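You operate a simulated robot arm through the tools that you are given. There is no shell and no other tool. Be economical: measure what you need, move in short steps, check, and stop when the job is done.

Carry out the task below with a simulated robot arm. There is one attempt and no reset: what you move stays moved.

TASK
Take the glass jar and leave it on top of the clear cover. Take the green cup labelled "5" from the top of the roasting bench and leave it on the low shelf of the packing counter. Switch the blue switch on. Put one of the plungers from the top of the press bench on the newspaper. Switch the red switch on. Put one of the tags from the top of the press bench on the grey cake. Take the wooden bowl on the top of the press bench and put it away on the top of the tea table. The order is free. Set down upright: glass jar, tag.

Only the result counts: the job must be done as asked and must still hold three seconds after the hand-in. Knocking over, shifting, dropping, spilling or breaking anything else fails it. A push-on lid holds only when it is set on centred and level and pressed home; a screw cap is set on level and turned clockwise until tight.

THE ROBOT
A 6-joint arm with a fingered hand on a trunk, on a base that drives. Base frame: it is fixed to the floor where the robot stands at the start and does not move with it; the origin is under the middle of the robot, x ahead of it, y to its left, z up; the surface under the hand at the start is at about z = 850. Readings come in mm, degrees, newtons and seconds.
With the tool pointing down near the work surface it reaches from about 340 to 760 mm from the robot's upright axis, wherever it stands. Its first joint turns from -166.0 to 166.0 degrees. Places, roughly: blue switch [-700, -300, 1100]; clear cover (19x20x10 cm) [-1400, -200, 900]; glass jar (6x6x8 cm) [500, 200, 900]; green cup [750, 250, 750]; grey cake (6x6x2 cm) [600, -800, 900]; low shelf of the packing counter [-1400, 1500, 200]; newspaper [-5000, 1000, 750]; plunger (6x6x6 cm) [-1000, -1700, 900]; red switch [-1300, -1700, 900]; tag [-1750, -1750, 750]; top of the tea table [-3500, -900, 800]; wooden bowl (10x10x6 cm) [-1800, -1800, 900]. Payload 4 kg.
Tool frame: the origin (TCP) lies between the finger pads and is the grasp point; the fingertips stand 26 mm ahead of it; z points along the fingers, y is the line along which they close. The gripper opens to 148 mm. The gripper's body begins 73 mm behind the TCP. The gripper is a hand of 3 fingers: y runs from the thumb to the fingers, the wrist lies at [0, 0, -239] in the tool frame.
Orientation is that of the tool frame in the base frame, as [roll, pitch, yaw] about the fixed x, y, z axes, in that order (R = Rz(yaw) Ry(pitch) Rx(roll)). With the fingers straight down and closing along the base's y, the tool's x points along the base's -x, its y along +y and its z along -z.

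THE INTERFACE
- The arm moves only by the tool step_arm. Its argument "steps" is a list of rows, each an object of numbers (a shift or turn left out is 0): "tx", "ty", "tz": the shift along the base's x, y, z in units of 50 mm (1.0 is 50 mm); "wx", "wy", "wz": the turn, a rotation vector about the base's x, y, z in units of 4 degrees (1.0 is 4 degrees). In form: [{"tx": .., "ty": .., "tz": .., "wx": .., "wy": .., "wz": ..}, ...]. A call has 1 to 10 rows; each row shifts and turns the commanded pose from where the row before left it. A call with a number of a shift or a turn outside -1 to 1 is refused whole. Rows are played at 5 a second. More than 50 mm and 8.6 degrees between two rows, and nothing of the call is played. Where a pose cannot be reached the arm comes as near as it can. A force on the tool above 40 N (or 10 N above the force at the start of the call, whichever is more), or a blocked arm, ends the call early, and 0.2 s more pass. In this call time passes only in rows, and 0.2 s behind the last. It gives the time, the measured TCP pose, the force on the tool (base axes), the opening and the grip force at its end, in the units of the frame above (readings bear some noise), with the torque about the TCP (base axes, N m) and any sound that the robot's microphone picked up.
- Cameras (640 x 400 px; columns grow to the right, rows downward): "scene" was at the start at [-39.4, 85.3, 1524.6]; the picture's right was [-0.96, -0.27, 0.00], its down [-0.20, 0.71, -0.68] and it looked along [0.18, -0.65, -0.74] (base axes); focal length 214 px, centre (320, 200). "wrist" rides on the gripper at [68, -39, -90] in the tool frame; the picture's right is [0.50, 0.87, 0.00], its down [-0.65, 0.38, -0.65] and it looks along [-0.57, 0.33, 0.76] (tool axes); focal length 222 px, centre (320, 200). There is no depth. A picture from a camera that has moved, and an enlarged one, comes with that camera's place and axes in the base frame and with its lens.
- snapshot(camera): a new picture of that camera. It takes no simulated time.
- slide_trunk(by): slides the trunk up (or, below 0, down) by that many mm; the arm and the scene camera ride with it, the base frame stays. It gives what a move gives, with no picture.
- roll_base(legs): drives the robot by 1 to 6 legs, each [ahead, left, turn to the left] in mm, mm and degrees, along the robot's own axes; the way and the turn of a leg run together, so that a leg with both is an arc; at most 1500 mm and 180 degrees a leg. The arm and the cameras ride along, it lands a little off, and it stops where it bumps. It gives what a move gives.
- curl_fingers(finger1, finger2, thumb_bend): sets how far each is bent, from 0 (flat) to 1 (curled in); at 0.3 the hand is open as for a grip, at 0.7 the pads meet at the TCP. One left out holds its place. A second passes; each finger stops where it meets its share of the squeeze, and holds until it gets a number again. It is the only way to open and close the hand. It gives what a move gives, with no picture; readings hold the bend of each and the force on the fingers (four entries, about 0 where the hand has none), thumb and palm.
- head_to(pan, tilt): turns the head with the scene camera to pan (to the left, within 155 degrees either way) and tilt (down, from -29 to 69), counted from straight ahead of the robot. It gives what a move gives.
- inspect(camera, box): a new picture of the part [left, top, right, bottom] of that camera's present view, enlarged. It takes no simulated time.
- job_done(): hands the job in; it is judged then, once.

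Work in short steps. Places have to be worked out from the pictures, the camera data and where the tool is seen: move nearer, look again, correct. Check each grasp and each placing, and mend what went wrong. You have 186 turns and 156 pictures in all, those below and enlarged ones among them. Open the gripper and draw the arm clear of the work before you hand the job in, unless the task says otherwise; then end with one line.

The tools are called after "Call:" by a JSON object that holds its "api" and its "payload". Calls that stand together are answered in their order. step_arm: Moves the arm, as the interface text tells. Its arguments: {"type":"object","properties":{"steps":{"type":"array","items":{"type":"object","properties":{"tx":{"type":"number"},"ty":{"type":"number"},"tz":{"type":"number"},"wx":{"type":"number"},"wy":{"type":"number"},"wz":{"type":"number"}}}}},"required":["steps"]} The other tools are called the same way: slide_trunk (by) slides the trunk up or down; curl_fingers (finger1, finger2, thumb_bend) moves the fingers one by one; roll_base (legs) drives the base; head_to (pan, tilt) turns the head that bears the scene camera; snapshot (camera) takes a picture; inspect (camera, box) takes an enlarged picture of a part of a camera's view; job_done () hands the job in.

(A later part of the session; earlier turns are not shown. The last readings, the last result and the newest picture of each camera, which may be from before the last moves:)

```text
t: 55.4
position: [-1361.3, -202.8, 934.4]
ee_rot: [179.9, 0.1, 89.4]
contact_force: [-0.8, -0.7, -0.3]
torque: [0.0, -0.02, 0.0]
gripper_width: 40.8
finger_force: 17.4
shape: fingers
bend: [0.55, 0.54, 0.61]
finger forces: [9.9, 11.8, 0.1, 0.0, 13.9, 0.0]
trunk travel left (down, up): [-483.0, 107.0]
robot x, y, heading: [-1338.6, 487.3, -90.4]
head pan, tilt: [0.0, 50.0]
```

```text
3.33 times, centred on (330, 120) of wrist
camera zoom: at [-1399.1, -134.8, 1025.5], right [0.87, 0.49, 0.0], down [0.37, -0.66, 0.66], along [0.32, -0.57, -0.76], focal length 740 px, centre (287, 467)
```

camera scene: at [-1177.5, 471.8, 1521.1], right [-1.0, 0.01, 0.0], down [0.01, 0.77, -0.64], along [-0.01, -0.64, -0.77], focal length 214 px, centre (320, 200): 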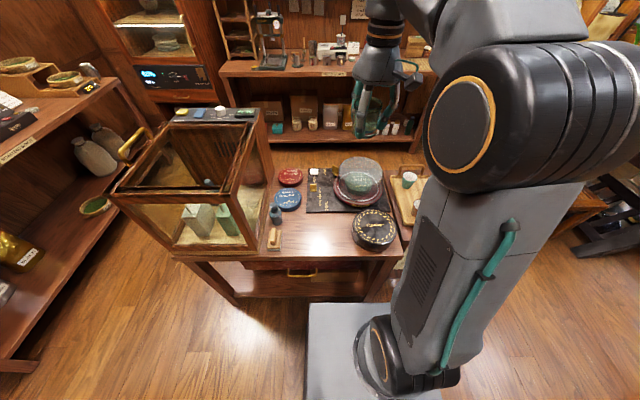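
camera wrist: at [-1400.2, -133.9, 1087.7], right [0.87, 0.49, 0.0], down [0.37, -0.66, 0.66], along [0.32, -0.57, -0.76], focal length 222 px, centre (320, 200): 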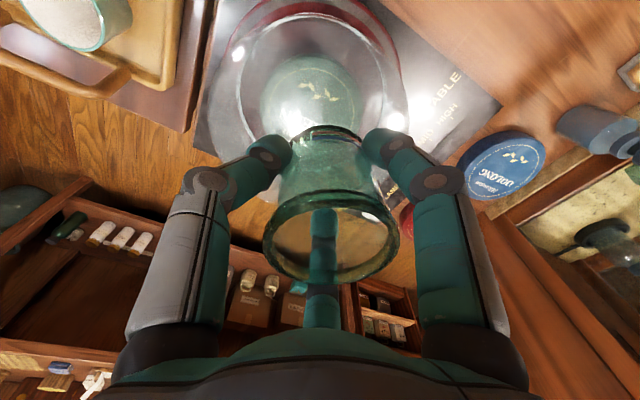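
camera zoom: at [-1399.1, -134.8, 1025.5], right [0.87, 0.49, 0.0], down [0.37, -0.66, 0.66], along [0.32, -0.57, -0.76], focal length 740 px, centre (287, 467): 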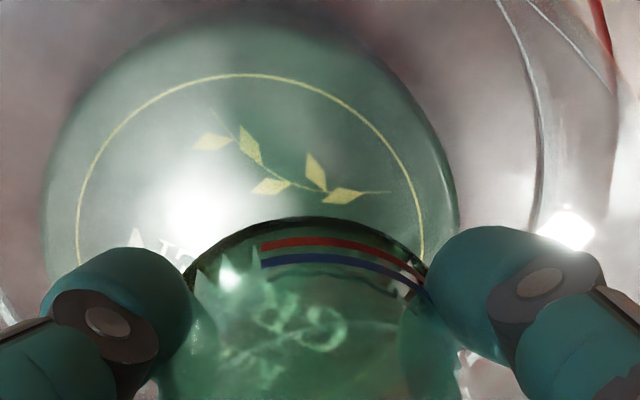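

Call:
{"api": "step_arm", "payload": {"steps": [{"tz": -0.04}, {"tz": -0.03}]}}

Call:
{"api": "step_arm", "payload": {"steps": [{"tz": -0.03}, {"tz": -0.03}]}}

```text
t: 56.0
position: [-1360.8, -202.8, 931.7]
ee_rot: [179.9, 0.1, 89.5]
contact_force: [-0.9, -0.9, -0.9]
torque: [-0.01, 0.02, 0.02]
gripper_width: 40.7
finger_force: 18.6
shape: fingers
bend: [0.55, 0.54, 0.61]
finger forces: [9.9, 11.8, 0.1, 0.0, 13.9, 0.0]
trunk travel left (down, up): [-483.0, 107.0]
robot x, y, heading: [-1336.5, 487.1, -90.5]
head pan, tilt: [0.0, 50.0]
```

```text
t: 56.5
position: [-1361.3, -202.1, 930.1]
ee_rot: [179.9, 0.1, 89.4]
contact_force: [-0.4, -1.0, 6.6]
torque: [-0.09, -0.14, -0.05]
gripper_width: 40.5
finger_force: 18.6
shape: fingers
bend: [0.55, 0.54, 0.61]
finger forces: [10.1, 12.3, 0.1, 0.0, 14.7, 0.0]
trunk travel left (down, up): [-483.0, 107.0]
robot x, y, heading: [-1342.9, 489.2, -90.5]
head pan, tilt: [0.0, 50.0]
```

Contact (6.6 N). Release and lift straight up.

Call:
{"api": "curl_fingers", "payload": {"finger1": 0.45, "finger2": 0.44, "thumb_bend": 0.48}}

Call:
{"api": "curl_fingers", "payload": {"finger1": 0.35, "finger2": 0.35, "thumb_bend": 0.35}}

Call:
{"api": "step_arm", "payload": {"steps": [{"tz": 0.5}, {"tz": 0.7}, {"tz": 1}, {"tz": 0.6, "ty": 0.7}, {"tz": 0.7, "ty": 0.7}]}}

Call:
{"api": "inspect", "payload": {"camera": "scene", "box": [290, 100, 450, 220]}}

```text
t: 57.5
position: [-1361.5, -201.8, 929.7]
ee_rot: [179.9, 0.2, 89.5]
contact_force: [-0.6, 0.3, -0.9]
torque: [0.02, -0.01, -0.01]
gripper_width: 73.1
finger_force: 0.0
shape: fingers
bend: [0.45, 0.44, 0.48]
finger forces: [0.0, 0.0, 0.0, 0.1, 0.0, 0.1]
trunk travel left (down, up): [-483.0, 107.0]
robot x, y, heading: [-1340.3, 488.7, -90.5]
head pan, tilt: [0.0, 50.0]
```

```text
t: 58.5
position: [-1360.2, -201.4, 929.7]
ee_rot: [179.9, 0.1, 89.4]
contact_force: [0.4, -0.5, 0.1]
torque: [0.01, -0.03, -0.01]
gripper_width: 110.6
finger_force: 0.0
shape: fingers
bend: [0.35, 0.35, 0.35]
finger forces: [0.0, 0.1, 0.1, 0.0, 0.0, 0.0]
trunk travel left (down, up): [-483.0, 107.0]
robot x, y, heading: [-1335.2, 489.4, -90.5]
head pan, tilt: [0.0, 50.0]
```

```text
t: 59.8
position: [-1359.4, -129.7, 1103.4]
ee_rot: [179.9, 0.1, 89.4]
contact_force: [-0.4, -0.1, -0.9]
torque: [0.01, -0.02, -0.03]
gripper_width: 111.2
finger_force: 0.1
shape: fingers
bend: [0.35, 0.35, 0.35]
finger forces: [0.0, 0.1, 0.0, 0.0, 0.0, 0.1]
trunk travel left (down, up): [-483.0, 107.0]
robot x, y, heading: [-1338.1, 486.9, -90.4]
head pan, tilt: [0.0, 50.0]
```

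```text
3.33 times, centred on (370, 160) of scene
camera zoom: at [-1177.4, 472.4, 1521.0], right [-1.0, 0.01, 0.0], down [0.01, 0.77, -0.64], along [0.0, -0.64, -0.77], focal length 715 px, centre (153, 333)
```

zoom: 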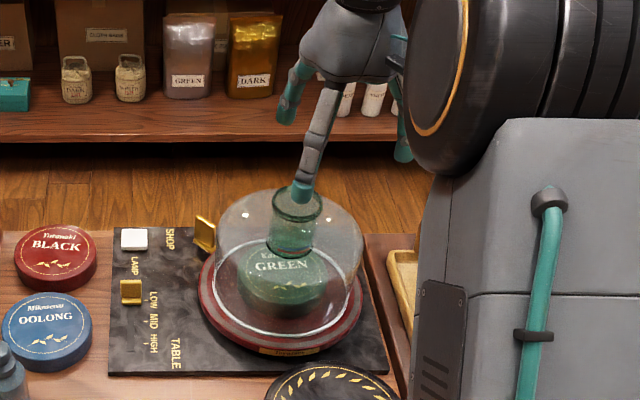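

Jar stands on the cover. Next the blue switch at about (-722,-314,1107). I raise and retract the arm, then drive round to the aisle east of the display case.

Call:
{"api": "step_arm", "payload": {"steps": [{"tz": 1}, {"tz": 1}, {"tz": 1}, {"tz": 0.6, "ty": 0.8}, {"tz": 0.3, "ty": 0.9}, {"ty": 1}, {"ty": 0.9}]}}

Call:
{"api": "roll_base", "payload": {"legs": [[-30, 1190, 0], [0, 0, -90]]}}

Call:
{"api": "head_to", "payload": {"pan": 40, "tilt": 45}}

Call:
{"api": "snapshot", "payload": {"camera": "scene"}}

```text
t: 61.4
position: [-1359.7, 49.5, 1275.6]
ee_rot: [179.9, 0.1, 89.5]
contact_force: [0.1, 0.3, 0.7]
torque: [-0.03, 0.04, -0.01]
gripper_width: 111.1
finger_force: 0.1
shape: fingers
bend: [0.35, 0.35, 0.35]
finger forces: [0.0, 0.0, 0.1, 0.0, 0.1, 0.0]
out of reach, approached as far as the arm can: row 3
trunk travel left (down, up): [-483.0, 107.0]
robot x, y, heading: [-1334.3, 487.3, -90.2]
head pan, tilt: [0.0, 50.0]
```

```text
t: 71.2
position: [-577.8, 521.3, 1276.3]
ee_rot: [180.0, 0.1, 1.0]
contact_force: [0.7, 0.3, 0.1]
torque: [-0.02, -0.01, -0.01]
gripper_width: 110.6
finger_force: 0.0
shape: fingers
bend: [0.35, 0.35, 0.35]
finger forces: [0.0, 0.1, 0.0, 0.0, 0.0, 0.0]
trunk travel left (down, up): [-483.0, 107.0]
robot x, y, heading: [-137.8, 510.4, -178.9]
head pan, tilt: [0.0, 50.0]
```

```text
t: 72.3
position: [-576.4, 522.6, 1276.7]
ee_rot: [179.8, 0.1, 1.0]
contact_force: [0.5, 0.4, 0.5]
torque: [-0.03, -0.02, -0.04]
gripper_width: 111.0
finger_force: 0.0
shape: fingers
bend: [0.35, 0.35, 0.35]
finger forces: [0.0, 0.0, 0.0, 0.0, 0.0, 0.0]
trunk travel left (down, up): [-483.0, 107.0]
robot x, y, heading: [-137.1, 511.3, -179.2]
head pan, tilt: [40.0, 45.0]
```

```text
115 pictures are left
camera scene: at [-135.1, 298.1, 1528.0], right [-0.66, 0.75, 0.0], down [0.53, 0.46, -0.71], along [-0.53, -0.46, -0.71], focal length 214 px, centre (320, 200)
```

scene: 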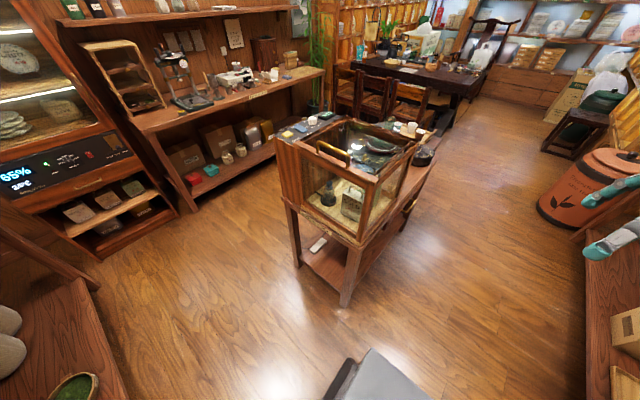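

Clear path. Drive left to y≈-310 and view the panel.

Call:
{"api": "roll_base", "payload": {"legs": [[0, 830, 0]]}}

Call:
{"api": "head_to", "payload": {"pan": 0, "tilt": 40}}

Call:
{"api": "snapshot", "payload": {"camera": "scene"}}

Call:
{"api": "snapshot", "payload": {"camera": "wrist"}}

```text
t: 76.5
position: [-561.6, -256.5, 1275.8]
ee_rot: [179.9, 0.2, 1.2]
contact_force: [0.1, 0.4, 0.7]
torque: [0.03, 0.03, -0.02]
gripper_width: 111.2
finger_force: 0.1
shape: fingers
bend: [0.35, 0.35, 0.35]
finger forces: [0.1, 0.1, 0.0, 0.0, 0.0, 0.1]
trunk travel left (down, up): [-483.0, 107.0]
robot x, y, heading: [-116.5, -266.7, -178.5]
head pan, tilt: [40.0, 45.0]
```

```text
t: 77.5
position: [-560.2, -256.9, 1276.3]
ee_rot: [179.9, 0.1, 1.2]
contact_force: [1.1, -0.2, 0.6]
torque: [0.03, 0.03, 0.03]
gripper_width: 111.0
finger_force: 0.2
shape: fingers
bend: [0.35, 0.35, 0.35]
finger forces: [0.0, 0.0, 0.0, 0.0, 0.1, 0.0]
trunk travel left (down, up): [-483.0, 107.0]
robot x, y, heading: [-122.4, -267.9, -178.6]
head pan, tilt: [0.0, 40.0]
```

```text
114 pictures are left
camera scene: at [-142.1, -426.5, 1535.3], right [-0.02, 1.0, 0.0], down [0.64, 0.02, -0.77], along [-0.77, -0.02, -0.64], focal length 214 px, centre (320, 200)
```

scene: 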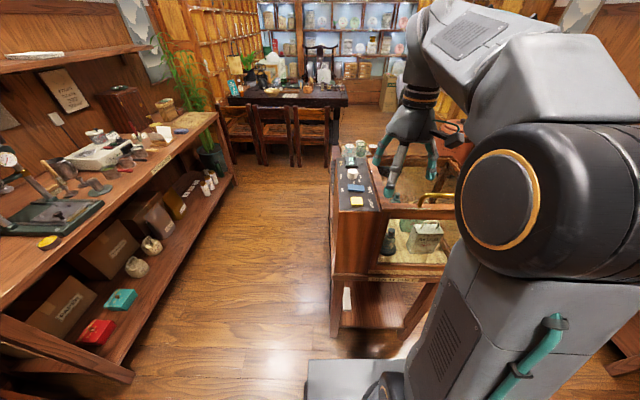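

```text
113 pictures are left
camera wrist: at [-493.4, -216.4, 1367.0], right [0.52, -0.86, 0.0], down [-0.65, -0.39, 0.66], along [-0.56, -0.34, -0.76], focal length 222 px, centre (320, 200)
```

wrist: 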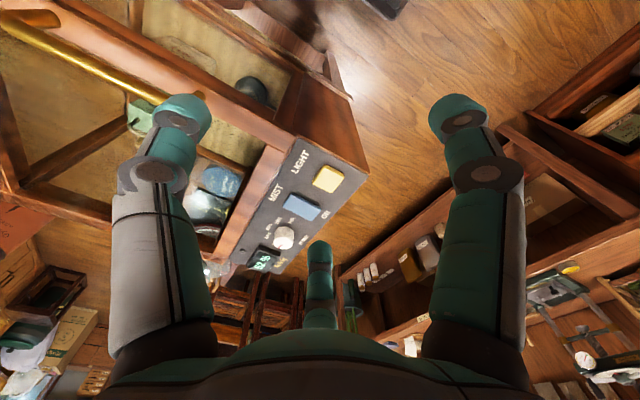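

Zoom in on the panel from both cameras.

Call:
{"api": "inspect", "payload": {"camera": "wrist", "box": [230, 130, 380, 280]}}

Call:
{"api": "inspect", "payload": {"camera": "scene", "box": [330, 140, 390, 220]}}

```text
2.67 times, centred on (305, 205) of wrist
camera zoom: at [-493.4, -216.4, 1367.0], right [0.52, -0.86, 0.0], down [-0.65, -0.39, 0.66], along [-0.56, -0.34, -0.76], focal length 592 px, centre (360, 187)
```

zoom: 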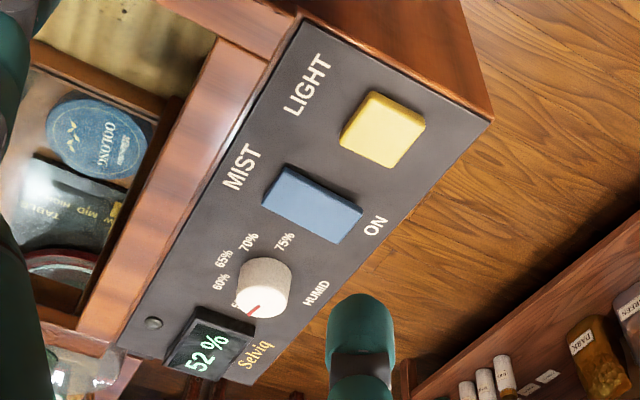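

```text
5.00 times, centred on (360, 180) of scene
camera zoom: at [-142.1, -426.5, 1535.3], right [-0.02, 1.0, 0.0], down [0.64, 0.02, -0.77], along [-0.77, -0.02, -0.64], focal length 1072 px, centre (120, 300)
```

zoom: 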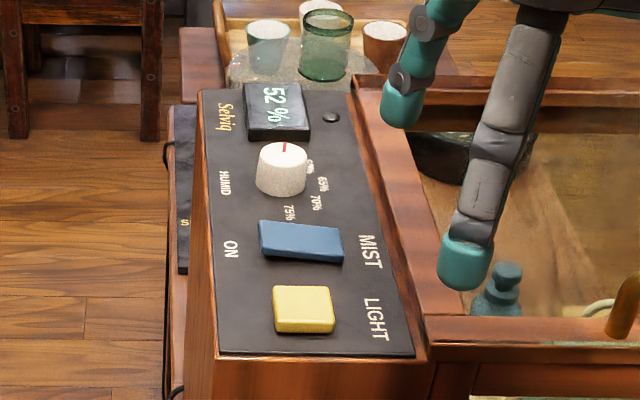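

Blue is a rocker with "ON" at its −y end (~(-722,-343)). I close the hand to a point, drive 120 mm ahead and re-look.

Call:
{"api": "curl_fingers", "payload": {"finger1": 0.7, "finger2": 0.7, "thumb_bend": 0.7}}

Call:
{"api": "roll_base", "payload": {"legs": [[120, 0, 0]]}}

Call:
{"api": "step_arm", "payload": {"steps": [{"ty": -0.9}, {"ty": -0.8}, {"tx": -0.7}]}}

Call:
{"api": "inspect", "payload": {"camera": "scene", "box": [280, 120, 400, 210]}}

Call:
{"api": "snapshot", "payload": {"camera": "wrist"}}

```text
t: 78.5
position: [-560.8, -255.5, 1277.4]
ee_rot: [179.8, 0.1, 1.2]
contact_force: [-0.4, 0.7, 0.6]
torque: [0.02, -0.02, -0.01]
gripper_width: 0.1
finger_force: 0.1
shape: fingers
bend: [0.69, 0.69, 0.7]
finger forces: [0.0, 0.0, 0.0, 0.0, 0.1, 0.1]
trunk travel left (down, up): [-483.0, 107.0]
robot x, y, heading: [-118.5, -267.0, -178.6]
head pan, tilt: [0.0, 40.0]
```

```text
t: 79.8
position: [-682.4, -259.5, 1276.5]
ee_rot: [179.9, 0.2, 1.2]
contact_force: [-0.1, -0.7, -0.7]
torque: [-0.01, 0.01, -0.04]
gripper_width: 0.2
finger_force: 0.1
shape: fingers
bend: [0.69, 0.69, 0.7]
finger forces: [0.0, 0.0, 0.0, 0.0, 0.1, 0.1]
trunk travel left (down, up): [-483.0, 107.0]
robot x, y, heading: [-240.7, -266.2, -178.4]
head pan, tilt: [0.0, 40.0]
```

```text
t: 80.6
position: [-718.7, -344.2, 1273.7]
ee_rot: [179.9, 0.1, 1.2]
contact_force: [-0.3, 0.0, 0.0]
torque: [0.01, 0.0, -0.03]
gripper_width: 0.2
finger_force: 0.1
shape: fingers
bend: [0.69, 0.69, 0.7]
finger forces: [0.0, 0.0, 0.0, 0.0, 0.1, 0.1]
trunk travel left (down, up): [-483.0, 107.0]
robot x, y, heading: [-241.9, -268.4, -179.0]
head pan, tilt: [0.0, 40.0]
```

```text
4.44 times, centred on (340, 165) of scene
camera zoom: at [-262.9, -429.3, 1535.3], right [-0.02, 1.0, 0.0], down [0.64, 0.01, -0.77], along [-0.77, -0.02, -0.64], focal length 953 px, centre (231, 356)
```

zoom: 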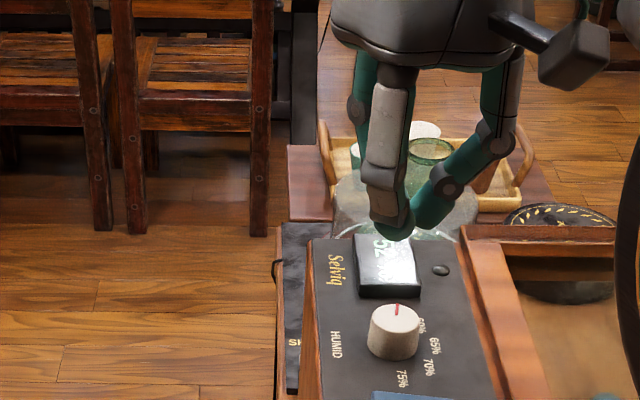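

```text
109 pictures are left
camera wrist: at [-650.4, -304.2, 1365.2], right [0.52, -0.86, 0.0], down [-0.65, -0.39, 0.66], along [-0.56, -0.34, -0.76], focal length 222 px, centre (320, 200)
```

wrist: 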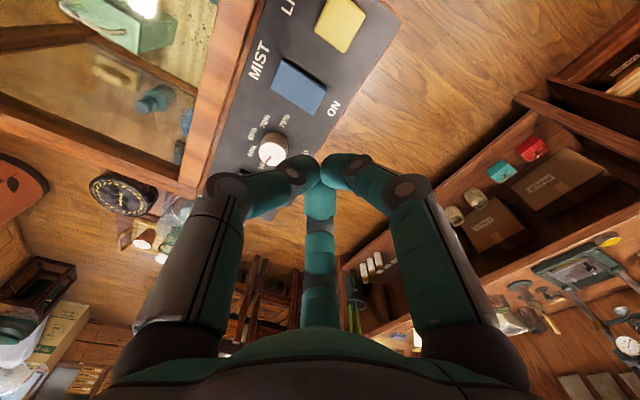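

Pads are over the ON end. I descend to ~1160 and re-check.

Call:
{"api": "step_arm", "payload": {"steps": [{"ty": 0.1, "tz": -0.8}, {"tz": -0.8}, {"tz": -0.7}]}}

Call:
{"api": "inspect", "payload": {"camera": "wrist", "box": [200, 0, 440, 200]}}

Call:
{"api": "inspect", "payload": {"camera": "scene", "box": [310, 160, 390, 220]}}

```text
t: 81.4
position: [-716.1, -338.3, 1160.3]
ee_rot: [179.9, 0.0, 1.3]
contact_force: [0.0, 0.2, 0.2]
torque: [0.01, 0.0, 0.03]
gripper_width: 0.0
finger_force: 0.0
shape: fingers
bend: [0.69, 0.69, 0.7]
finger forces: [0.0, 0.0, 0.0, 0.0, 0.1, 0.1]
trunk travel left (down, up): [-483.0, 107.0]
robot x, y, heading: [-239.2, -267.1, -178.6]
head pan, tilt: [0.0, 40.0]
```

```text
2.00 times, centred on (320, 100) of wrist
camera zoom: at [-648.4, -297.3, 1249.4], right [0.52, -0.86, 0.0], down [-0.65, -0.39, 0.66], along [-0.56, -0.34, -0.76], focal length 444 px, centre (320, 400)
```

zoom: 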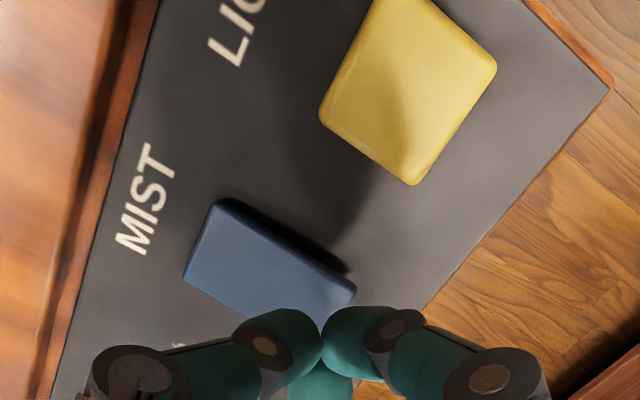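

```text
6.67 times, centred on (350, 190) of scene
camera zoom: at [-262.8, -429.2, 1535.3], right [-0.02, 1.0, 0.0], down [0.64, 0.01, -0.77], along [-0.77, -0.02, -0.64], focal length 1430 px, centre (120, 267)
```

zoom: 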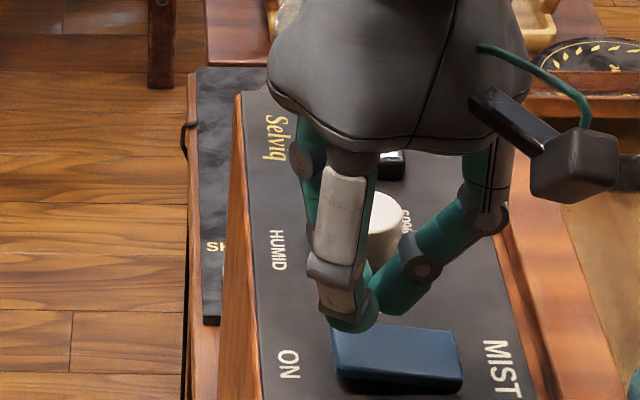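

Aligned with the ON end. Press down gradually.

Call:
{"api": "step_arm", "payload": {"steps": [{"tz": -0.2}, {"tz": -0.1}, {"tz": -0.06}]}}

```text
t: 82.2
position: [-715.5, -339.6, 1142.5]
ee_rot: [179.8, 0.2, 1.2]
contact_force: [0.0, -0.8, -0.1]
torque: [-0.03, -0.03, 0.0]
gripper_width: 0.2
finger_force: 0.0
shape: fingers
bend: [0.69, 0.69, 0.7]
finger forces: [0.0, 0.0, 0.0, 0.0, 0.1, 0.1]
trunk travel left (down, up): [-483.0, 107.0]
robot x, y, heading: [-240.7, -267.8, -178.8]
head pan, tilt: [0.0, 40.0]
```

Call:
{"api": "step_arm", "payload": {"steps": [{"tz": -0.06}, {"tz": -0.06}, {"tz": -0.06}]}}

Call:
{"api": "inspect", "payload": {"camera": "scene", "box": [310, 160, 390, 220]}}

```text
t: 83.0
position: [-717.1, -340.4, 1134.8]
ee_rot: [179.9, 0.1, 1.3]
contact_force: [1.1, -0.8, 0.9]
torque: [0.01, 0.01, 0.01]
gripper_width: 0.1
finger_force: 1.4
shape: fingers
bend: [0.7, 0.7, 0.7]
finger forces: [1.1, 1.1, 0.1, 0.0, 0.1, 0.0]
trunk travel left (down, up): [-483.0, 107.0]
robot x, y, heading: [-241.4, -271.7, -178.6]
head pan, tilt: [0.0, 40.0]
```

```text
6.67 times, centred on (350, 190) of scene
camera zoom: at [-262.6, -429.2, 1535.3], right [-0.02, 1.0, 0.0], down [0.64, 0.01, -0.77], along [-0.77, -0.02, -0.64], focal length 1430 px, centre (120, 267)
```

zoom: 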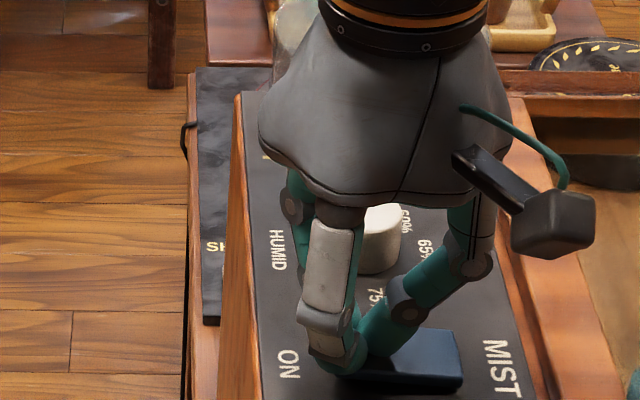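

Contact has begun (fingers 1.1 N). Press a few mm more.

Call:
{"api": "step_arm", "payload": {"steps": [{"tz": -0.06}, {"tz": -0.06}, {"tz": -0.06}]}}

Call:
{"api": "inspect", "payload": {"camera": "scene", "box": [310, 160, 390, 220]}}

```text
t: 83.8
position: [-716.1, -339.5, 1129.1]
ee_rot: [179.9, 0.4, 1.2]
contact_force: [-1.2, 0.7, 35.9]
torque: [0.16, -0.01, 0.0]
gripper_width: 0.1
finger_force: 20.5
shape: fingers
bend: [0.71, 0.69, 0.71]
finger forces: [11.9, 9.9, 0.1, 0.0, 19.2, 0.0]
trunk travel left (down, up): [-483.0, 107.0]
robot x, y, heading: [-242.4, -269.5, -178.8]
head pan, tilt: [0.0, 40.0]
```

```text
6.67 times, centred on (350, 190) of scene
camera zoom: at [-260.7, -428.8, 1536.0], right [-0.02, 1.0, 0.0], down [0.64, 0.01, -0.77], along [-0.77, -0.02, -0.64], focal length 1430 px, centre (120, 267)
```

zoom: 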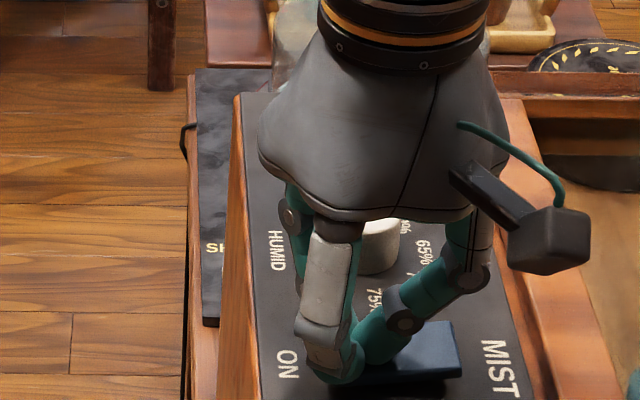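

36 N: bottomed, and the MIST end has risen. Lift off and check.

Call:
{"api": "step_arm", "payload": {"steps": [{"tz": 0.5}, {"tz": 1}, {"tz": 1}, {"tz": 1}]}}

Call:
{"api": "inspect", "payload": {"camera": "scene", "box": [310, 160, 390, 220]}}

Call:
{"api": "inspect", "payload": {"camera": "wrist", "box": [200, 0, 440, 200]}}

```text
t: 84.8
position: [-716.4, -338.8, 1301.4]
ee_rot: [179.9, 0.0, 1.3]
contact_force: [0.6, -0.2, 0.7]
torque: [-0.02, -0.02, -0.02]
gripper_width: 0.0
finger_force: 0.0
shape: fingers
bend: [0.69, 0.69, 0.7]
finger forces: [0.0, 0.1, 0.0, 0.0, 0.1, 0.1]
trunk travel left (down, up): [-483.0, 107.0]
robot x, y, heading: [-241.0, -267.6, -178.8]
head pan, tilt: [0.0, 40.0]
```

```text
6.67 times, centred on (350, 190) of scene
camera zoom: at [-262.8, -429.2, 1535.2], right [-0.02, 1.0, 0.0], down [0.64, 0.01, -0.77], along [-0.77, -0.02, -0.64], focal length 1430 px, centre (120, 267)
```

zoom: 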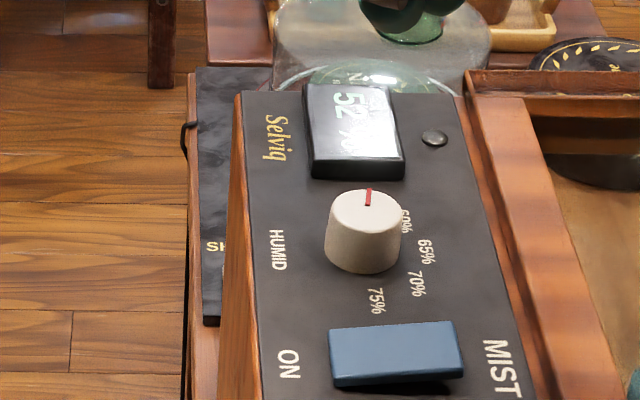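

```text
2.00 times, centred on (320, 100) of wrist
camera zoom: at [-648.5, -297.9, 1391.8], right [0.52, -0.85, 0.0], down [-0.65, -0.39, 0.66], along [-0.56, -0.34, -0.76], focal length 444 px, centre (320, 400)
```

zoom: 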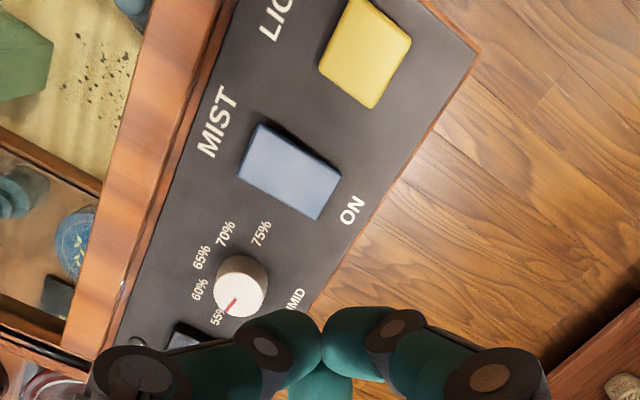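

Blue rocker is ON. Next, drive to the press bench: back, left to y≈-1030, then turn to face −y.

Call:
{"api": "step_arm", "payload": {"steps": [{"tx": 0.8}, {"ty": 0.7}]}}

Call:
{"api": "roll_base", "payload": {"legs": [[-100, 770, 0], [0, 0, 90], [0, -650, 0]]}}

Call:
{"api": "head_to", "payload": {"pan": -15, "tilt": 35}}

Call:
{"api": "snapshot", "payload": {"camera": "scene"}}

```text
t: 85.4
position: [-675.4, -304.6, 1299.5]
ee_rot: [179.9, 0.2, 1.2]
contact_force: [0.9, 0.4, -0.6]
torque: [0.01, 0.01, -0.01]
gripper_width: 0.0
finger_force: 0.1
shape: fingers
bend: [0.69, 0.69, 0.7]
finger forces: [0.0, 0.0, 0.0, 0.0, 0.0, 0.1]
trunk travel left (down, up): [-483.0, 107.0]
robot x, y, heading: [-242.3, -269.8, -179.0]
head pan, tilt: [0.0, 40.0]
```

```text
t: 92.4
position: [-253.5, -1453.7, 1305.7]
ee_rot: [179.9, 0.9, 68.6]
contact_force: [-1.2, 10.5, -1.5]
torque: [-0.19, -0.06, 0.01]
gripper_width: 1.1
finger_force: 5.4
shape: fingers
bend: [0.69, 0.7, 0.69]
finger forces: [0.0, 10.3, 0.0, 0.0, 0.0, 0.1]
trunk travel left (down, up): [-483.0, 107.0]
robot x, y, heading: [-117.9, -1050.0, -110.5]
head pan, tilt: [0.0, 40.0]
stopped in leg 2: the robot was blocked; the commanded pose is now the measured one
```

```text
t: 93.2
position: [-252.6, -1454.7, 1305.8]
ee_rot: [179.8, 0.8, 68.8]
contact_force: [-2.9, 10.4, -3.4]
torque: [-0.14, -0.05, -0.07]
gripper_width: 0.9
finger_force: 5.7
shape: fingers
bend: [0.69, 0.7, 0.69]
finger forces: [0.1, 10.6, 0.0, 0.0, 0.0, 0.0]
trunk travel left (down, up): [-483.0, 107.0]
robot x, y, heading: [-120.1, -1047.9, -110.5]
head pan, tilt: [-15.0, 35.0]
```

```text
102 pictures are left
camera scene: at [-0.4, -1110.6, 1543.2], right [-0.81, 0.58, 0.0], down [0.33, 0.46, -0.82], along [-0.48, -0.67, -0.57], focal length 214 px, centre (320, 200)
```

scene: 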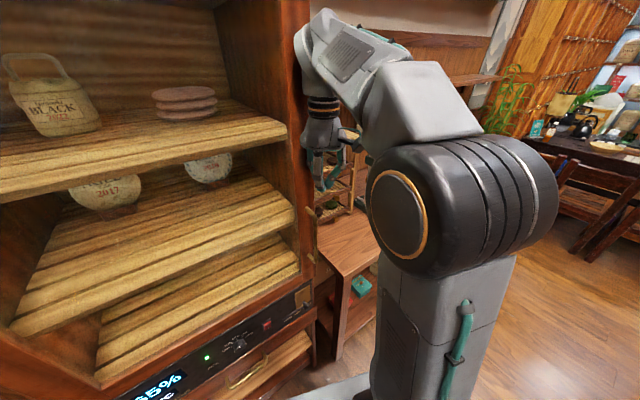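

The hand touched something near the cabinet edge. I zoom to see what.

Call:
{"api": "inspect", "payload": {"camera": "scene", "box": [270, 80, 430, 240]}}

Call:
{"api": "snapshot", "payload": {"camera": "wrist"}}

```text
2.50 times, centred on (350, 160) of scene
camera zoom: at [-0.4, -1110.6, 1543.2], right [-0.81, 0.58, 0.0], down [0.33, 0.46, -0.82], along [-0.48, -0.67, -0.57], focal length 536 px, centre (245, 300)
```

zoom: 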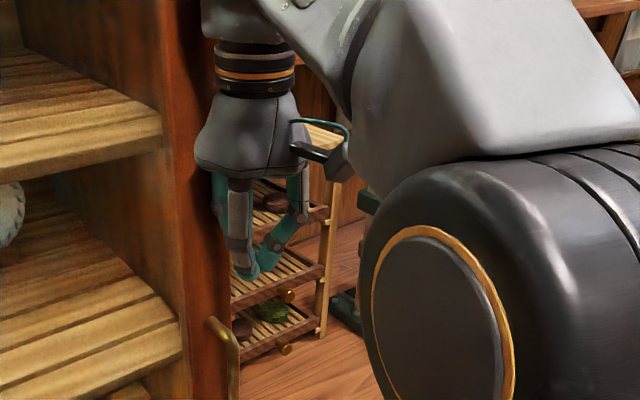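

```text
100 pictures are left
camera wrist: at [-263.4, -1376.6, 1394.6], right [0.99, 0.15, -0.01], down [0.12, -0.74, 0.66], along [0.1, -0.66, -0.75], focal length 222 px, centre (320, 200)
```

wrist: 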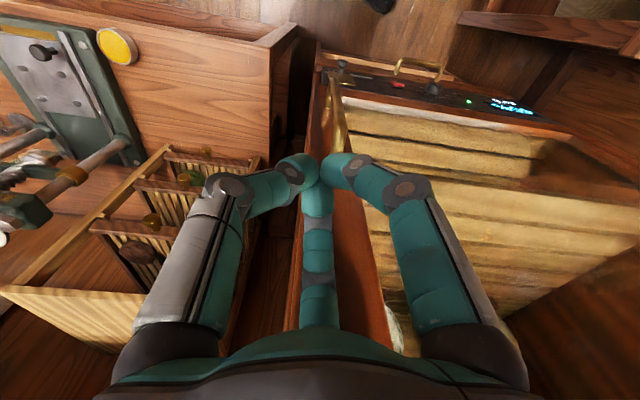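

The hand touched the cabinet's corner, nothing disturbed visibly. I turn back, drive along −x clear of the cabinet, then turn again.

Call:
{"api": "roll_base", "payload": {"legs": [[0, 0, -69], [800, -100, 0]]}}

Call:
{"api": "head_to", "payload": {"pan": 60, "tilt": 35}}

Call:
{"api": "snapshot", "payload": {"camera": "scene"}}

```text
t: 100.3
position: [-1307.2, -926.0, 1303.6]
ee_rot: [180.0, 0.5, -3.0]
contact_force: [0.7, 0.3, 0.9]
torque: [0.0, 0.03, 0.02]
gripper_width: 0.5
finger_force: 0.0
shape: fingers
bend: [0.69, 0.7, 0.7]
finger forces: [0.0, 0.0, 0.1, 0.0, 0.0, 0.0]
trunk travel left (down, up): [-483.0, 107.0]
robot x, y, heading: [-873.0, -921.1, 177.5]
head pan, tilt: [-15.0, 35.0]
```

```text
t: 101.8
position: [-1306.6, -925.6, 1303.7]
ee_rot: [180.0, 0.5, -3.0]
contact_force: [-0.8, 0.7, 0.0]
torque: [0.01, -0.03, -0.01]
gripper_width: 0.5
finger_force: 0.0
shape: fingers
bend: [0.69, 0.7, 0.7]
finger forces: [0.0, 0.1, 0.0, 0.0, 0.0, 0.0]
trunk travel left (down, up): [-483.0, 107.0]
robot x, y, heading: [-872.8, -922.3, 177.5]
head pan, tilt: [60.0, 35.0]
```

```text
99 pictures are left
camera scene: at [-866.1, -1158.9, 1542.8], right [-0.84, 0.54, 0.0], down [0.31, 0.48, -0.82], along [-0.44, -0.69, -0.57], focal length 214 px, centre (320, 200)
```

scene: 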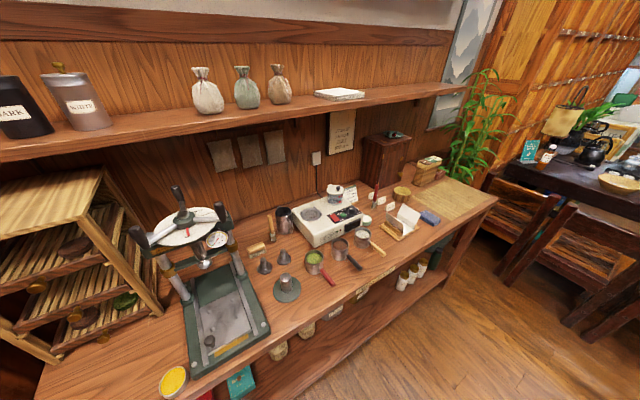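

Zoom on the bench-top items.

Call:
{"api": "inspect", "payload": {"camera": "scene", "box": [230, 150, 470, 310]}}

Call:
{"api": "inspect", "payload": {"camera": "scene", "box": [290, 170, 410, 250]}}

```text
2.50 times, centred on (350, 230) of scene
camera zoom: at [-866.1, -1158.9, 1542.8], right [-0.84, 0.54, 0.0], down [0.31, 0.48, -0.82], along [-0.44, -0.69, -0.57], focal length 536 px, centre (245, 125)
```

zoom: 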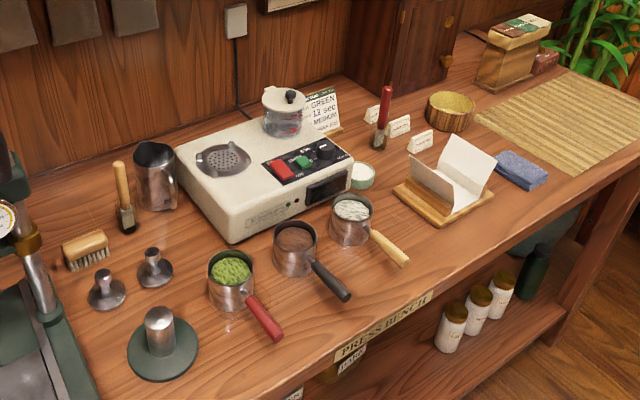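

```text
5.00 times, centred on (350, 210) of scene
camera zoom: at [-866.1, -1158.9, 1542.8], right [-0.84, 0.54, 0.0], down [0.31, 0.48, -0.82], along [-0.44, -0.69, -0.57], focal length 1072 px, centre (170, 150)
```

zoom: 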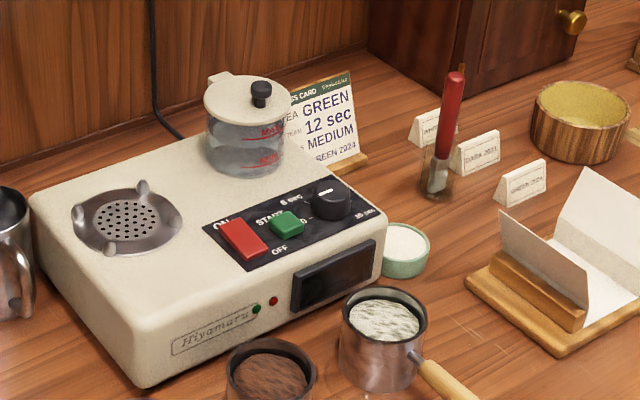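

Tags are the tented cards; plungers are the small silver knobs; the bowl is the striped wooden one; red rocker on the machine with "ON" at its far end. I turn to face the bench and move to x≈-1280.

Call:
{"api": "roll_base", "payload": {"legs": [[0, 0, 92.5], [60, -400, 0]]}}

Call:
{"api": "head_to", "payload": {"pan": -5, "tilt": 45}}

Call:
{"api": "snapshot", "payload": {"camera": "scene"}}

Call:
{"api": "snapshot", "payload": {"camera": "wrist"}}

```text
t: 108.2
position: [-1248.2, -1409.8, 1303.6]
ee_rot: [-179.9, 0.4, 88.7]
contact_force: [-0.2, 0.4, 0.5]
torque: [0.01, -0.04, 0.01]
gripper_width: 0.4
finger_force: 0.1
shape: fingers
bend: [0.69, 0.7, 0.7]
finger forces: [0.1, 0.0, 0.0, 0.1, 0.0, 0.0]
trunk travel left (down, up): [-483.0, 107.0]
robot x, y, heading: [-1265.2, -976.1, -90.8]
head pan, tilt: [60.0, 35.0]
```

```text
t: 109.6
position: [-1248.0, -1410.4, 1302.8]
ee_rot: [180.0, 0.5, 88.7]
contact_force: [0.0, 0.5, 0.6]
torque: [-0.03, -0.03, 0.02]
gripper_width: 0.4
finger_force: 0.1
shape: fingers
bend: [0.69, 0.7, 0.7]
finger forces: [0.0, 0.1, 0.0, 0.0, 0.0, 0.0]
trunk travel left (down, up): [-483.0, 107.0]
robot x, y, heading: [-1266.4, -974.6, -90.4]
head pan, tilt: [-5.0, 45.0]
```

```text
96 pictures are left
camera scene: at [-1112.8, -998.4, 1528.0], right [-1.0, 0.1, 0.0], down [0.07, 0.7, -0.71], along [-0.07, -0.7, -0.71], focal length 214 px, centre (320, 200)
```

scene: 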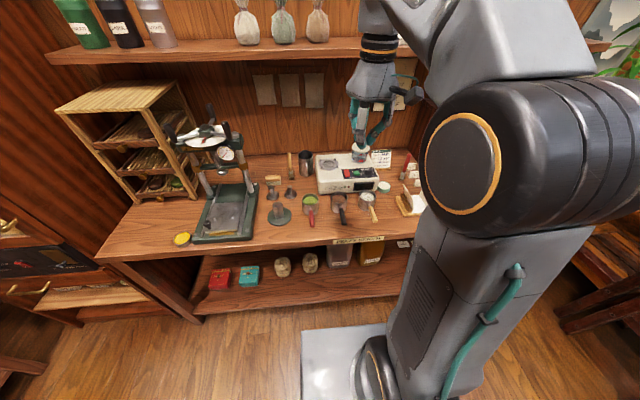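

```text
95 pictures are left
camera wrist: at [-1285.4, -1342.0, 1392.4], right [0.88, 0.48, 0.0], down [0.36, -0.66, 0.66], along [0.31, -0.58, -0.75], focal length 222 px, centre (320, 200)
```

wrist: 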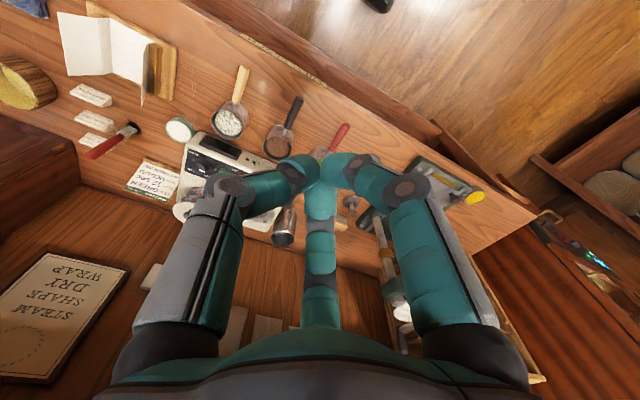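

Call:
{"api": "inspect", "payload": {"camera": "scene", "box": [250, 130, 430, 240]}}

```text
3.56 times, centred on (340, 185) of scene
camera zoom: at [-1112.8, -998.4, 1528.0], right [-1.0, 0.1, 0.0], down [0.07, 0.7, -0.71], along [-0.07, -0.7, -0.71], focal length 763 px, centre (249, 253)
```

zoom: 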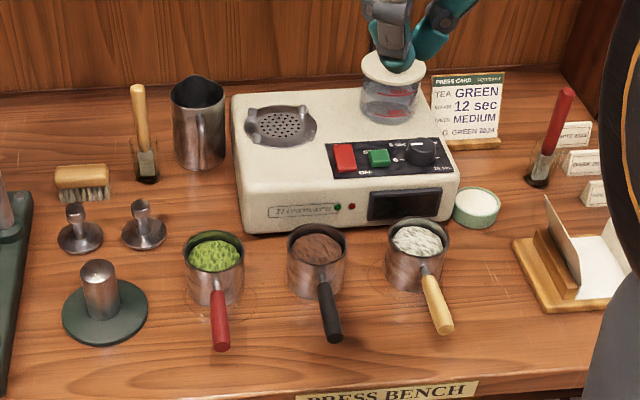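

Red switch ≈ (-1307,-1733,943) with ON at the far end; plungers ≈ (-1047,-1706) and (-970,-1707). Drive 110 ahead and bring the closed hand above the red switch, rotated −15° to clear the canister.

Call:
{"api": "roll_base", "payload": {"legs": [[110, 0, 0]]}}

Call:
{"api": "step_arm", "payload": {"steps": [{"tz": -1, "wz": -1}, {"tz": -1, "wz": -1}, {"tz": -1, "wz": -1}, {"tz": -1, "wz": -0.7}, {"tx": -0.55, "ty": -0.8}, {"tx": -0.5, "ty": -0.8}, {"ty": -1}, {"ty": -1}, {"ty": -0.7}]}}

Call:
{"api": "snapshot", "payload": {"camera": "wrist"}}

Call:
{"api": "inspect", "payload": {"camera": "scene", "box": [290, 90, 430, 200]}}

```text
t: 110.8
position: [-1247.9, -1522.5, 1302.6]
ee_rot: [179.9, 0.4, 88.8]
contact_force: [0.1, 0.1, -0.2]
torque: [0.01, -0.01, 0.01]
gripper_width: 0.5
finger_force: 0.1
shape: fingers
bend: [0.69, 0.7, 0.7]
finger forces: [0.1, 0.0, 0.0, 0.1, 0.0, 0.0]
trunk travel left (down, up): [-483.0, 107.0]
robot x, y, heading: [-1267.5, -1082.9, -90.7]
head pan, tilt: [-5.0, 45.0]
```

```text
t: 112.8
position: [-1301.8, -1736.3, 1101.0]
ee_rot: [180.0, 0.4, 74.0]
contact_force: [-0.2, 0.0, 0.3]
torque: [0.0, -0.03, 0.01]
gripper_width: 0.7
finger_force: 0.1
shape: fingers
bend: [0.69, 0.7, 0.7]
finger forces: [0.1, 0.0, 0.0, 0.1, 0.0, 0.0]
trunk travel left (down, up): [-483.0, 107.0]
robot x, y, heading: [-1271.5, -1083.1, -90.5]
head pan, tilt: [-5.0, 45.0]
```

```text
93 pictures are left
camera wrist: at [-1320.3, -1660.9, 1190.9], right [0.97, 0.24, 0.0], down [0.18, -0.73, 0.66], along [0.16, -0.64, -0.75], focal length 222 px, centre (320, 200)
```

wrist: 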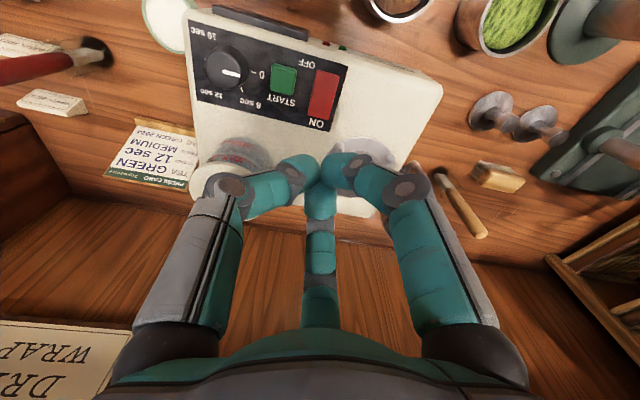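

```text
3.64 times, centred on (360, 145) of scene
camera zoom: at [-1114.1, -1109.2, 1528.0], right [-1.0, 0.1, 0.0], down [0.07, 0.7, -0.71], along [-0.07, -0.7, -0.71], focal length 780 px, centre (174, 400)
```

zoom: 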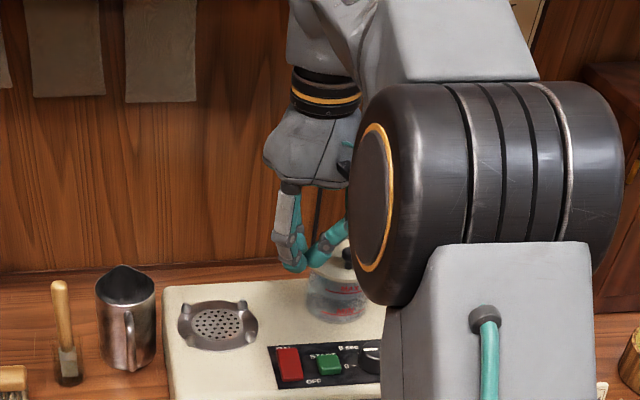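

ON end ≈ (-1299,-1744). Nudge −y 7 mm and descend to z≈985.

Call:
{"api": "step_arm", "payload": {"steps": [{"ty": -0.15, "tz": -0.8}, {"tz": -0.8}, {"tz": -0.7}]}}

Call:
{"api": "inspect", "payload": {"camera": "wrist", "box": [200, 0, 440, 200]}}

Call:
{"api": "inspect", "payload": {"camera": "scene", "box": [310, 140, 390, 200]}}

```text
t: 113.6
position: [-1299.7, -1744.0, 987.9]
ee_rot: [-179.9, 0.5, 74.0]
contact_force: [-0.3, -0.1, -0.4]
torque: [0.02, -0.04, 0.0]
gripper_width: 0.5
finger_force: 0.0
shape: fingers
bend: [0.69, 0.7, 0.7]
finger forces: [0.0, 0.0, 0.0, 0.0, 0.0, 0.0]
trunk travel left (down, up): [-483.0, 107.0]
robot x, y, heading: [-1263.7, -1085.6, -90.6]
head pan, tilt: [-5.0, 45.0]
```

```text
2.00 times, centred on (320, 100) of wrist
camera zoom: at [-1317.4, -1668.2, 1077.7], right [0.97, 0.24, 0.0], down [0.18, -0.73, 0.66], along [0.16, -0.64, -0.75], focal length 444 px, centre (320, 400)
```

zoom: 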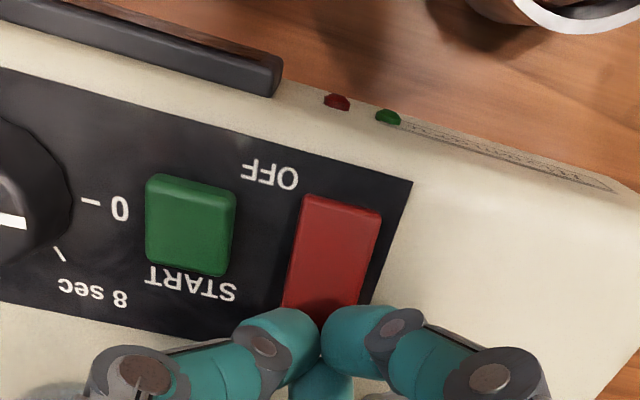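

```text
6.67 times, centred on (350, 170) of scene
camera zoom: at [-1114.1, -1108.9, 1528.1], right [-1.0, 0.1, 0.0], down [0.07, 0.7, -0.71], along [-0.07, -0.7, -0.71], focal length 1430 px, centre (120, 400)
```

zoom: 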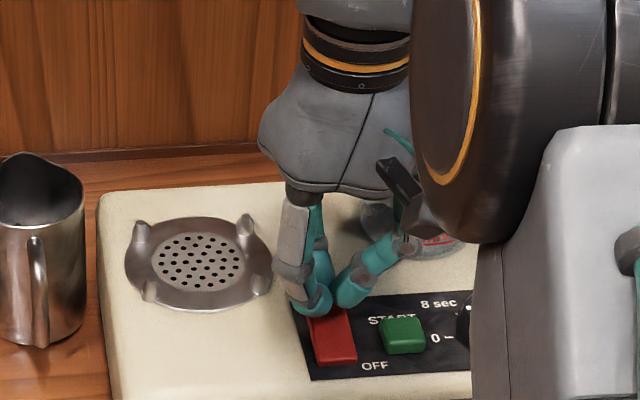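

Good alignment. Press down gradually.

Call:
{"api": "step_arm", "payload": {"steps": [{"tz": -0.2}, {"tz": -0.1}, {"tz": -0.06}]}}

Call:
{"api": "step_arm", "payload": {"steps": [{"tz": -0.06}, {"tz": -0.06}]}}

```text
t: 114.4
position: [-1301.8, -1742.7, 975.0]
ee_rot: [179.9, 0.9, 74.0]
contact_force: [-5.5, -0.4, 34.5]
torque: [0.16, 0.26, 0.06]
gripper_width: 0.0
finger_force: 19.7
shape: fingers
bend: [0.71, 0.69, 0.71]
finger forces: [13.1, 0.1, 0.0, 0.0, 26.0, 0.0]
trunk travel left (down, up): [-483.0, 107.0]
robot x, y, heading: [-1270.3, -1087.9, -90.5]
head pan, tilt: [-5.0, 45.0]
```

```text
t: 114.7
position: [-1302.3, -1745.3, 975.3]
ee_rot: [180.0, 1.4, 74.0]
contact_force: [-0.3, -2.6, 20.2]
torque: [0.06, 0.06, 0.03]
gripper_width: 0.0
finger_force: 13.6
shape: fingers
bend: [0.71, 0.69, 0.71]
finger forces: [12.6, 0.0, 0.1, 0.0, 14.3, 0.0]
trunk travel left (down, up): [-483.0, 107.0]
robot x, y, heading: [-1268.7, -1084.0, -90.7]
head pan, tilt: [-5.0, 45.0]
stopped in row 1: the force on the tool passed its limit at 47 N (the readings are from after the stop); the commanded pose is now the measured one
```

Pressed with >40 N. Lift and check the rocker.

Call:
{"api": "step_arm", "payload": {"steps": [{"tz": 0.5}, {"tz": 1}, {"tz": 1}]}}

Call:
{"api": "inspect", "payload": {"camera": "scene", "box": [310, 140, 390, 200]}}

Call:
{"api": "inspect", "payload": {"camera": "wrist", "box": [200, 0, 440, 200]}}

```text
t: 115.5
position: [-1300.2, -1745.8, 1097.8]
ee_rot: [179.9, 0.9, 73.9]
contact_force: [0.0, -0.3, -0.3]
torque: [0.01, -0.01, -0.01]
gripper_width: 0.1
finger_force: 0.1
shape: fingers
bend: [0.7, 0.69, 0.7]
finger forces: [0.0, 0.0, 0.0, 0.1, 0.0, 0.0]
trunk travel left (down, up): [-483.0, 107.0]
robot x, y, heading: [-1270.3, -1089.7, -90.5]
head pan, tilt: [-5.0, 45.0]
```

```text
6.67 times, centred on (350, 170) of scene
camera zoom: at [-1114.2, -1109.0, 1527.9], right [-1.0, 0.1, 0.0], down [0.07, 0.7, -0.71], along [-0.07, -0.7, -0.71], focal length 1430 px, centre (120, 400)
```

zoom: 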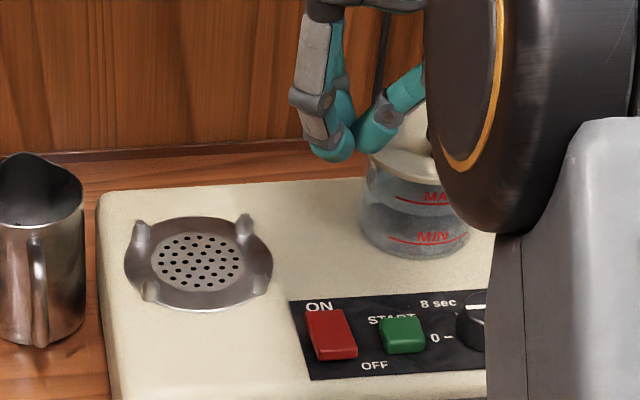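

```text
2.00 times, centred on (320, 100) of wrist
camera zoom: at [-1318.3, -1668.7, 1186.6], right [0.97, 0.24, -0.01], down [0.18, -0.72, 0.66], along [0.16, -0.65, -0.75], focal length 444 px, centre (320, 400)
```

zoom: 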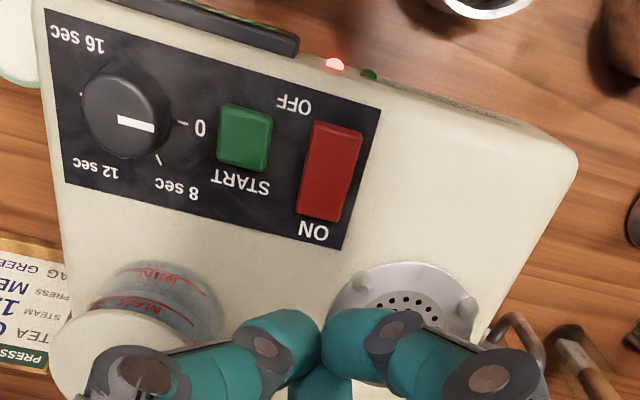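

Red LED lit: the switch is on. Next the bowl: retract/raise the arm, restore yaw, and drive to x≈-1750.

Call:
{"api": "step_arm", "payload": {"steps": [{"tz": 1, "wz": 1}, {"tz": 1, "wz": 1}, {"tz": 0.6, "ty": 0.8, "wz": 1}, {"ty": 1, "wz": 0.7}, {"ty": 1}, {"ty": 1}, {"ty": 1}]}}

Call:
{"api": "roll_base", "payload": {"legs": [[0, -490, 0]]}}

Call:
{"api": "curl_fingers", "payload": {"finger1": 0.3, "finger2": 0.3, "thumb_bend": 0.3}}

Call:
{"api": "snapshot", "payload": {"camera": "scene"}}

Call:
{"api": "snapshot", "payload": {"camera": "wrist"}}

```text
t: 117.1
position: [-1303.3, -1504.6, 1227.7]
ee_rot: [179.9, 1.0, 88.8]
contact_force: [-0.4, -0.2, -0.6]
torque: [0.01, 0.0, -0.01]
gripper_width: 0.2
finger_force: 0.1
shape: fingers
bend: [0.7, 0.69, 0.7]
finger forces: [0.1, 0.0, 0.0, 0.0, 0.0, 0.0]
trunk travel left (down, up): [-483.0, 107.0]
robot x, y, heading: [-1266.9, -1085.6, -90.5]
head pan, tilt: [-5.0, 45.0]
```

```text
t: 120.0
position: [-1788.4, -1501.6, 1227.9]
ee_rot: [179.9, 1.0, 89.1]
contact_force: [-0.7, 0.7, 0.5]
torque: [-0.02, 0.02, 0.01]
gripper_width: 0.0
finger_force: 0.1
shape: fingers
bend: [0.7, 0.69, 0.7]
finger forces: [0.0, 0.1, 0.1, 0.0, 0.1, 0.1]
trunk travel left (down, up): [-483.0, 107.0]
robot x, y, heading: [-1756.6, -1084.4, -90.5]
head pan, tilt: [-5.0, 45.0]
```

```text
t: 121.0
position: [-1789.5, -1501.2, 1227.6]
ee_rot: [180.0, 0.9, 89.0]
contact_force: [-0.6, -0.1, -0.9]
torque: [-0.01, 0.0, -0.01]
gripper_width: 126.4
finger_force: 0.1
shape: fingers
bend: [0.3, 0.3, 0.3]
finger forces: [0.1, 0.1, 0.1, 0.0, 0.1, 0.0]
trunk travel left (down, up): [-483.0, 107.0]
robot x, y, heading: [-1757.1, -1081.5, -90.3]
head pan, tilt: [-5.0, 45.0]
```

```text
87 pictures are left
camera scene: at [-1600.2, -1104.0, 1528.0], right [-1.0, 0.09, 0.0], down [0.07, 0.7, -0.71], along [-0.07, -0.7, -0.71], focal length 214 px, centre (320, 200)
```

scene: 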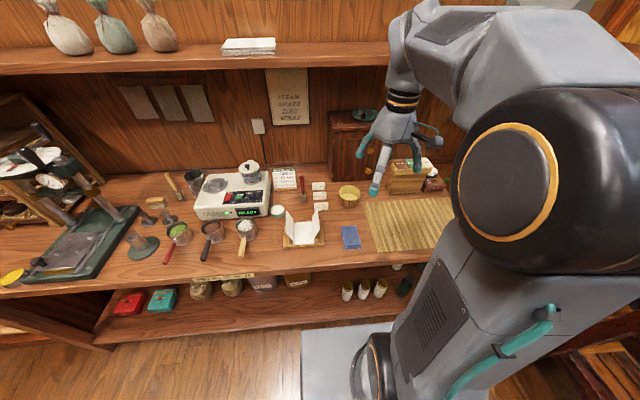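

```text
86 pictures are left
camera wrist: at [-1826.0, -1432.3, 1316.8], right [0.87, 0.48, -0.01], down [0.37, -0.65, 0.66], along [0.32, -0.58, -0.75], focal length 222 px, centre (320, 200)
```

wrist: 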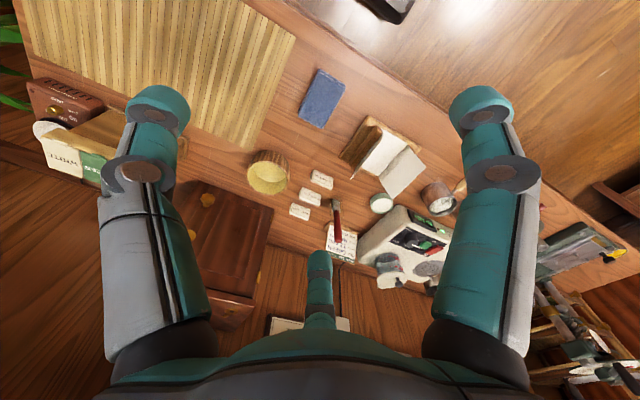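

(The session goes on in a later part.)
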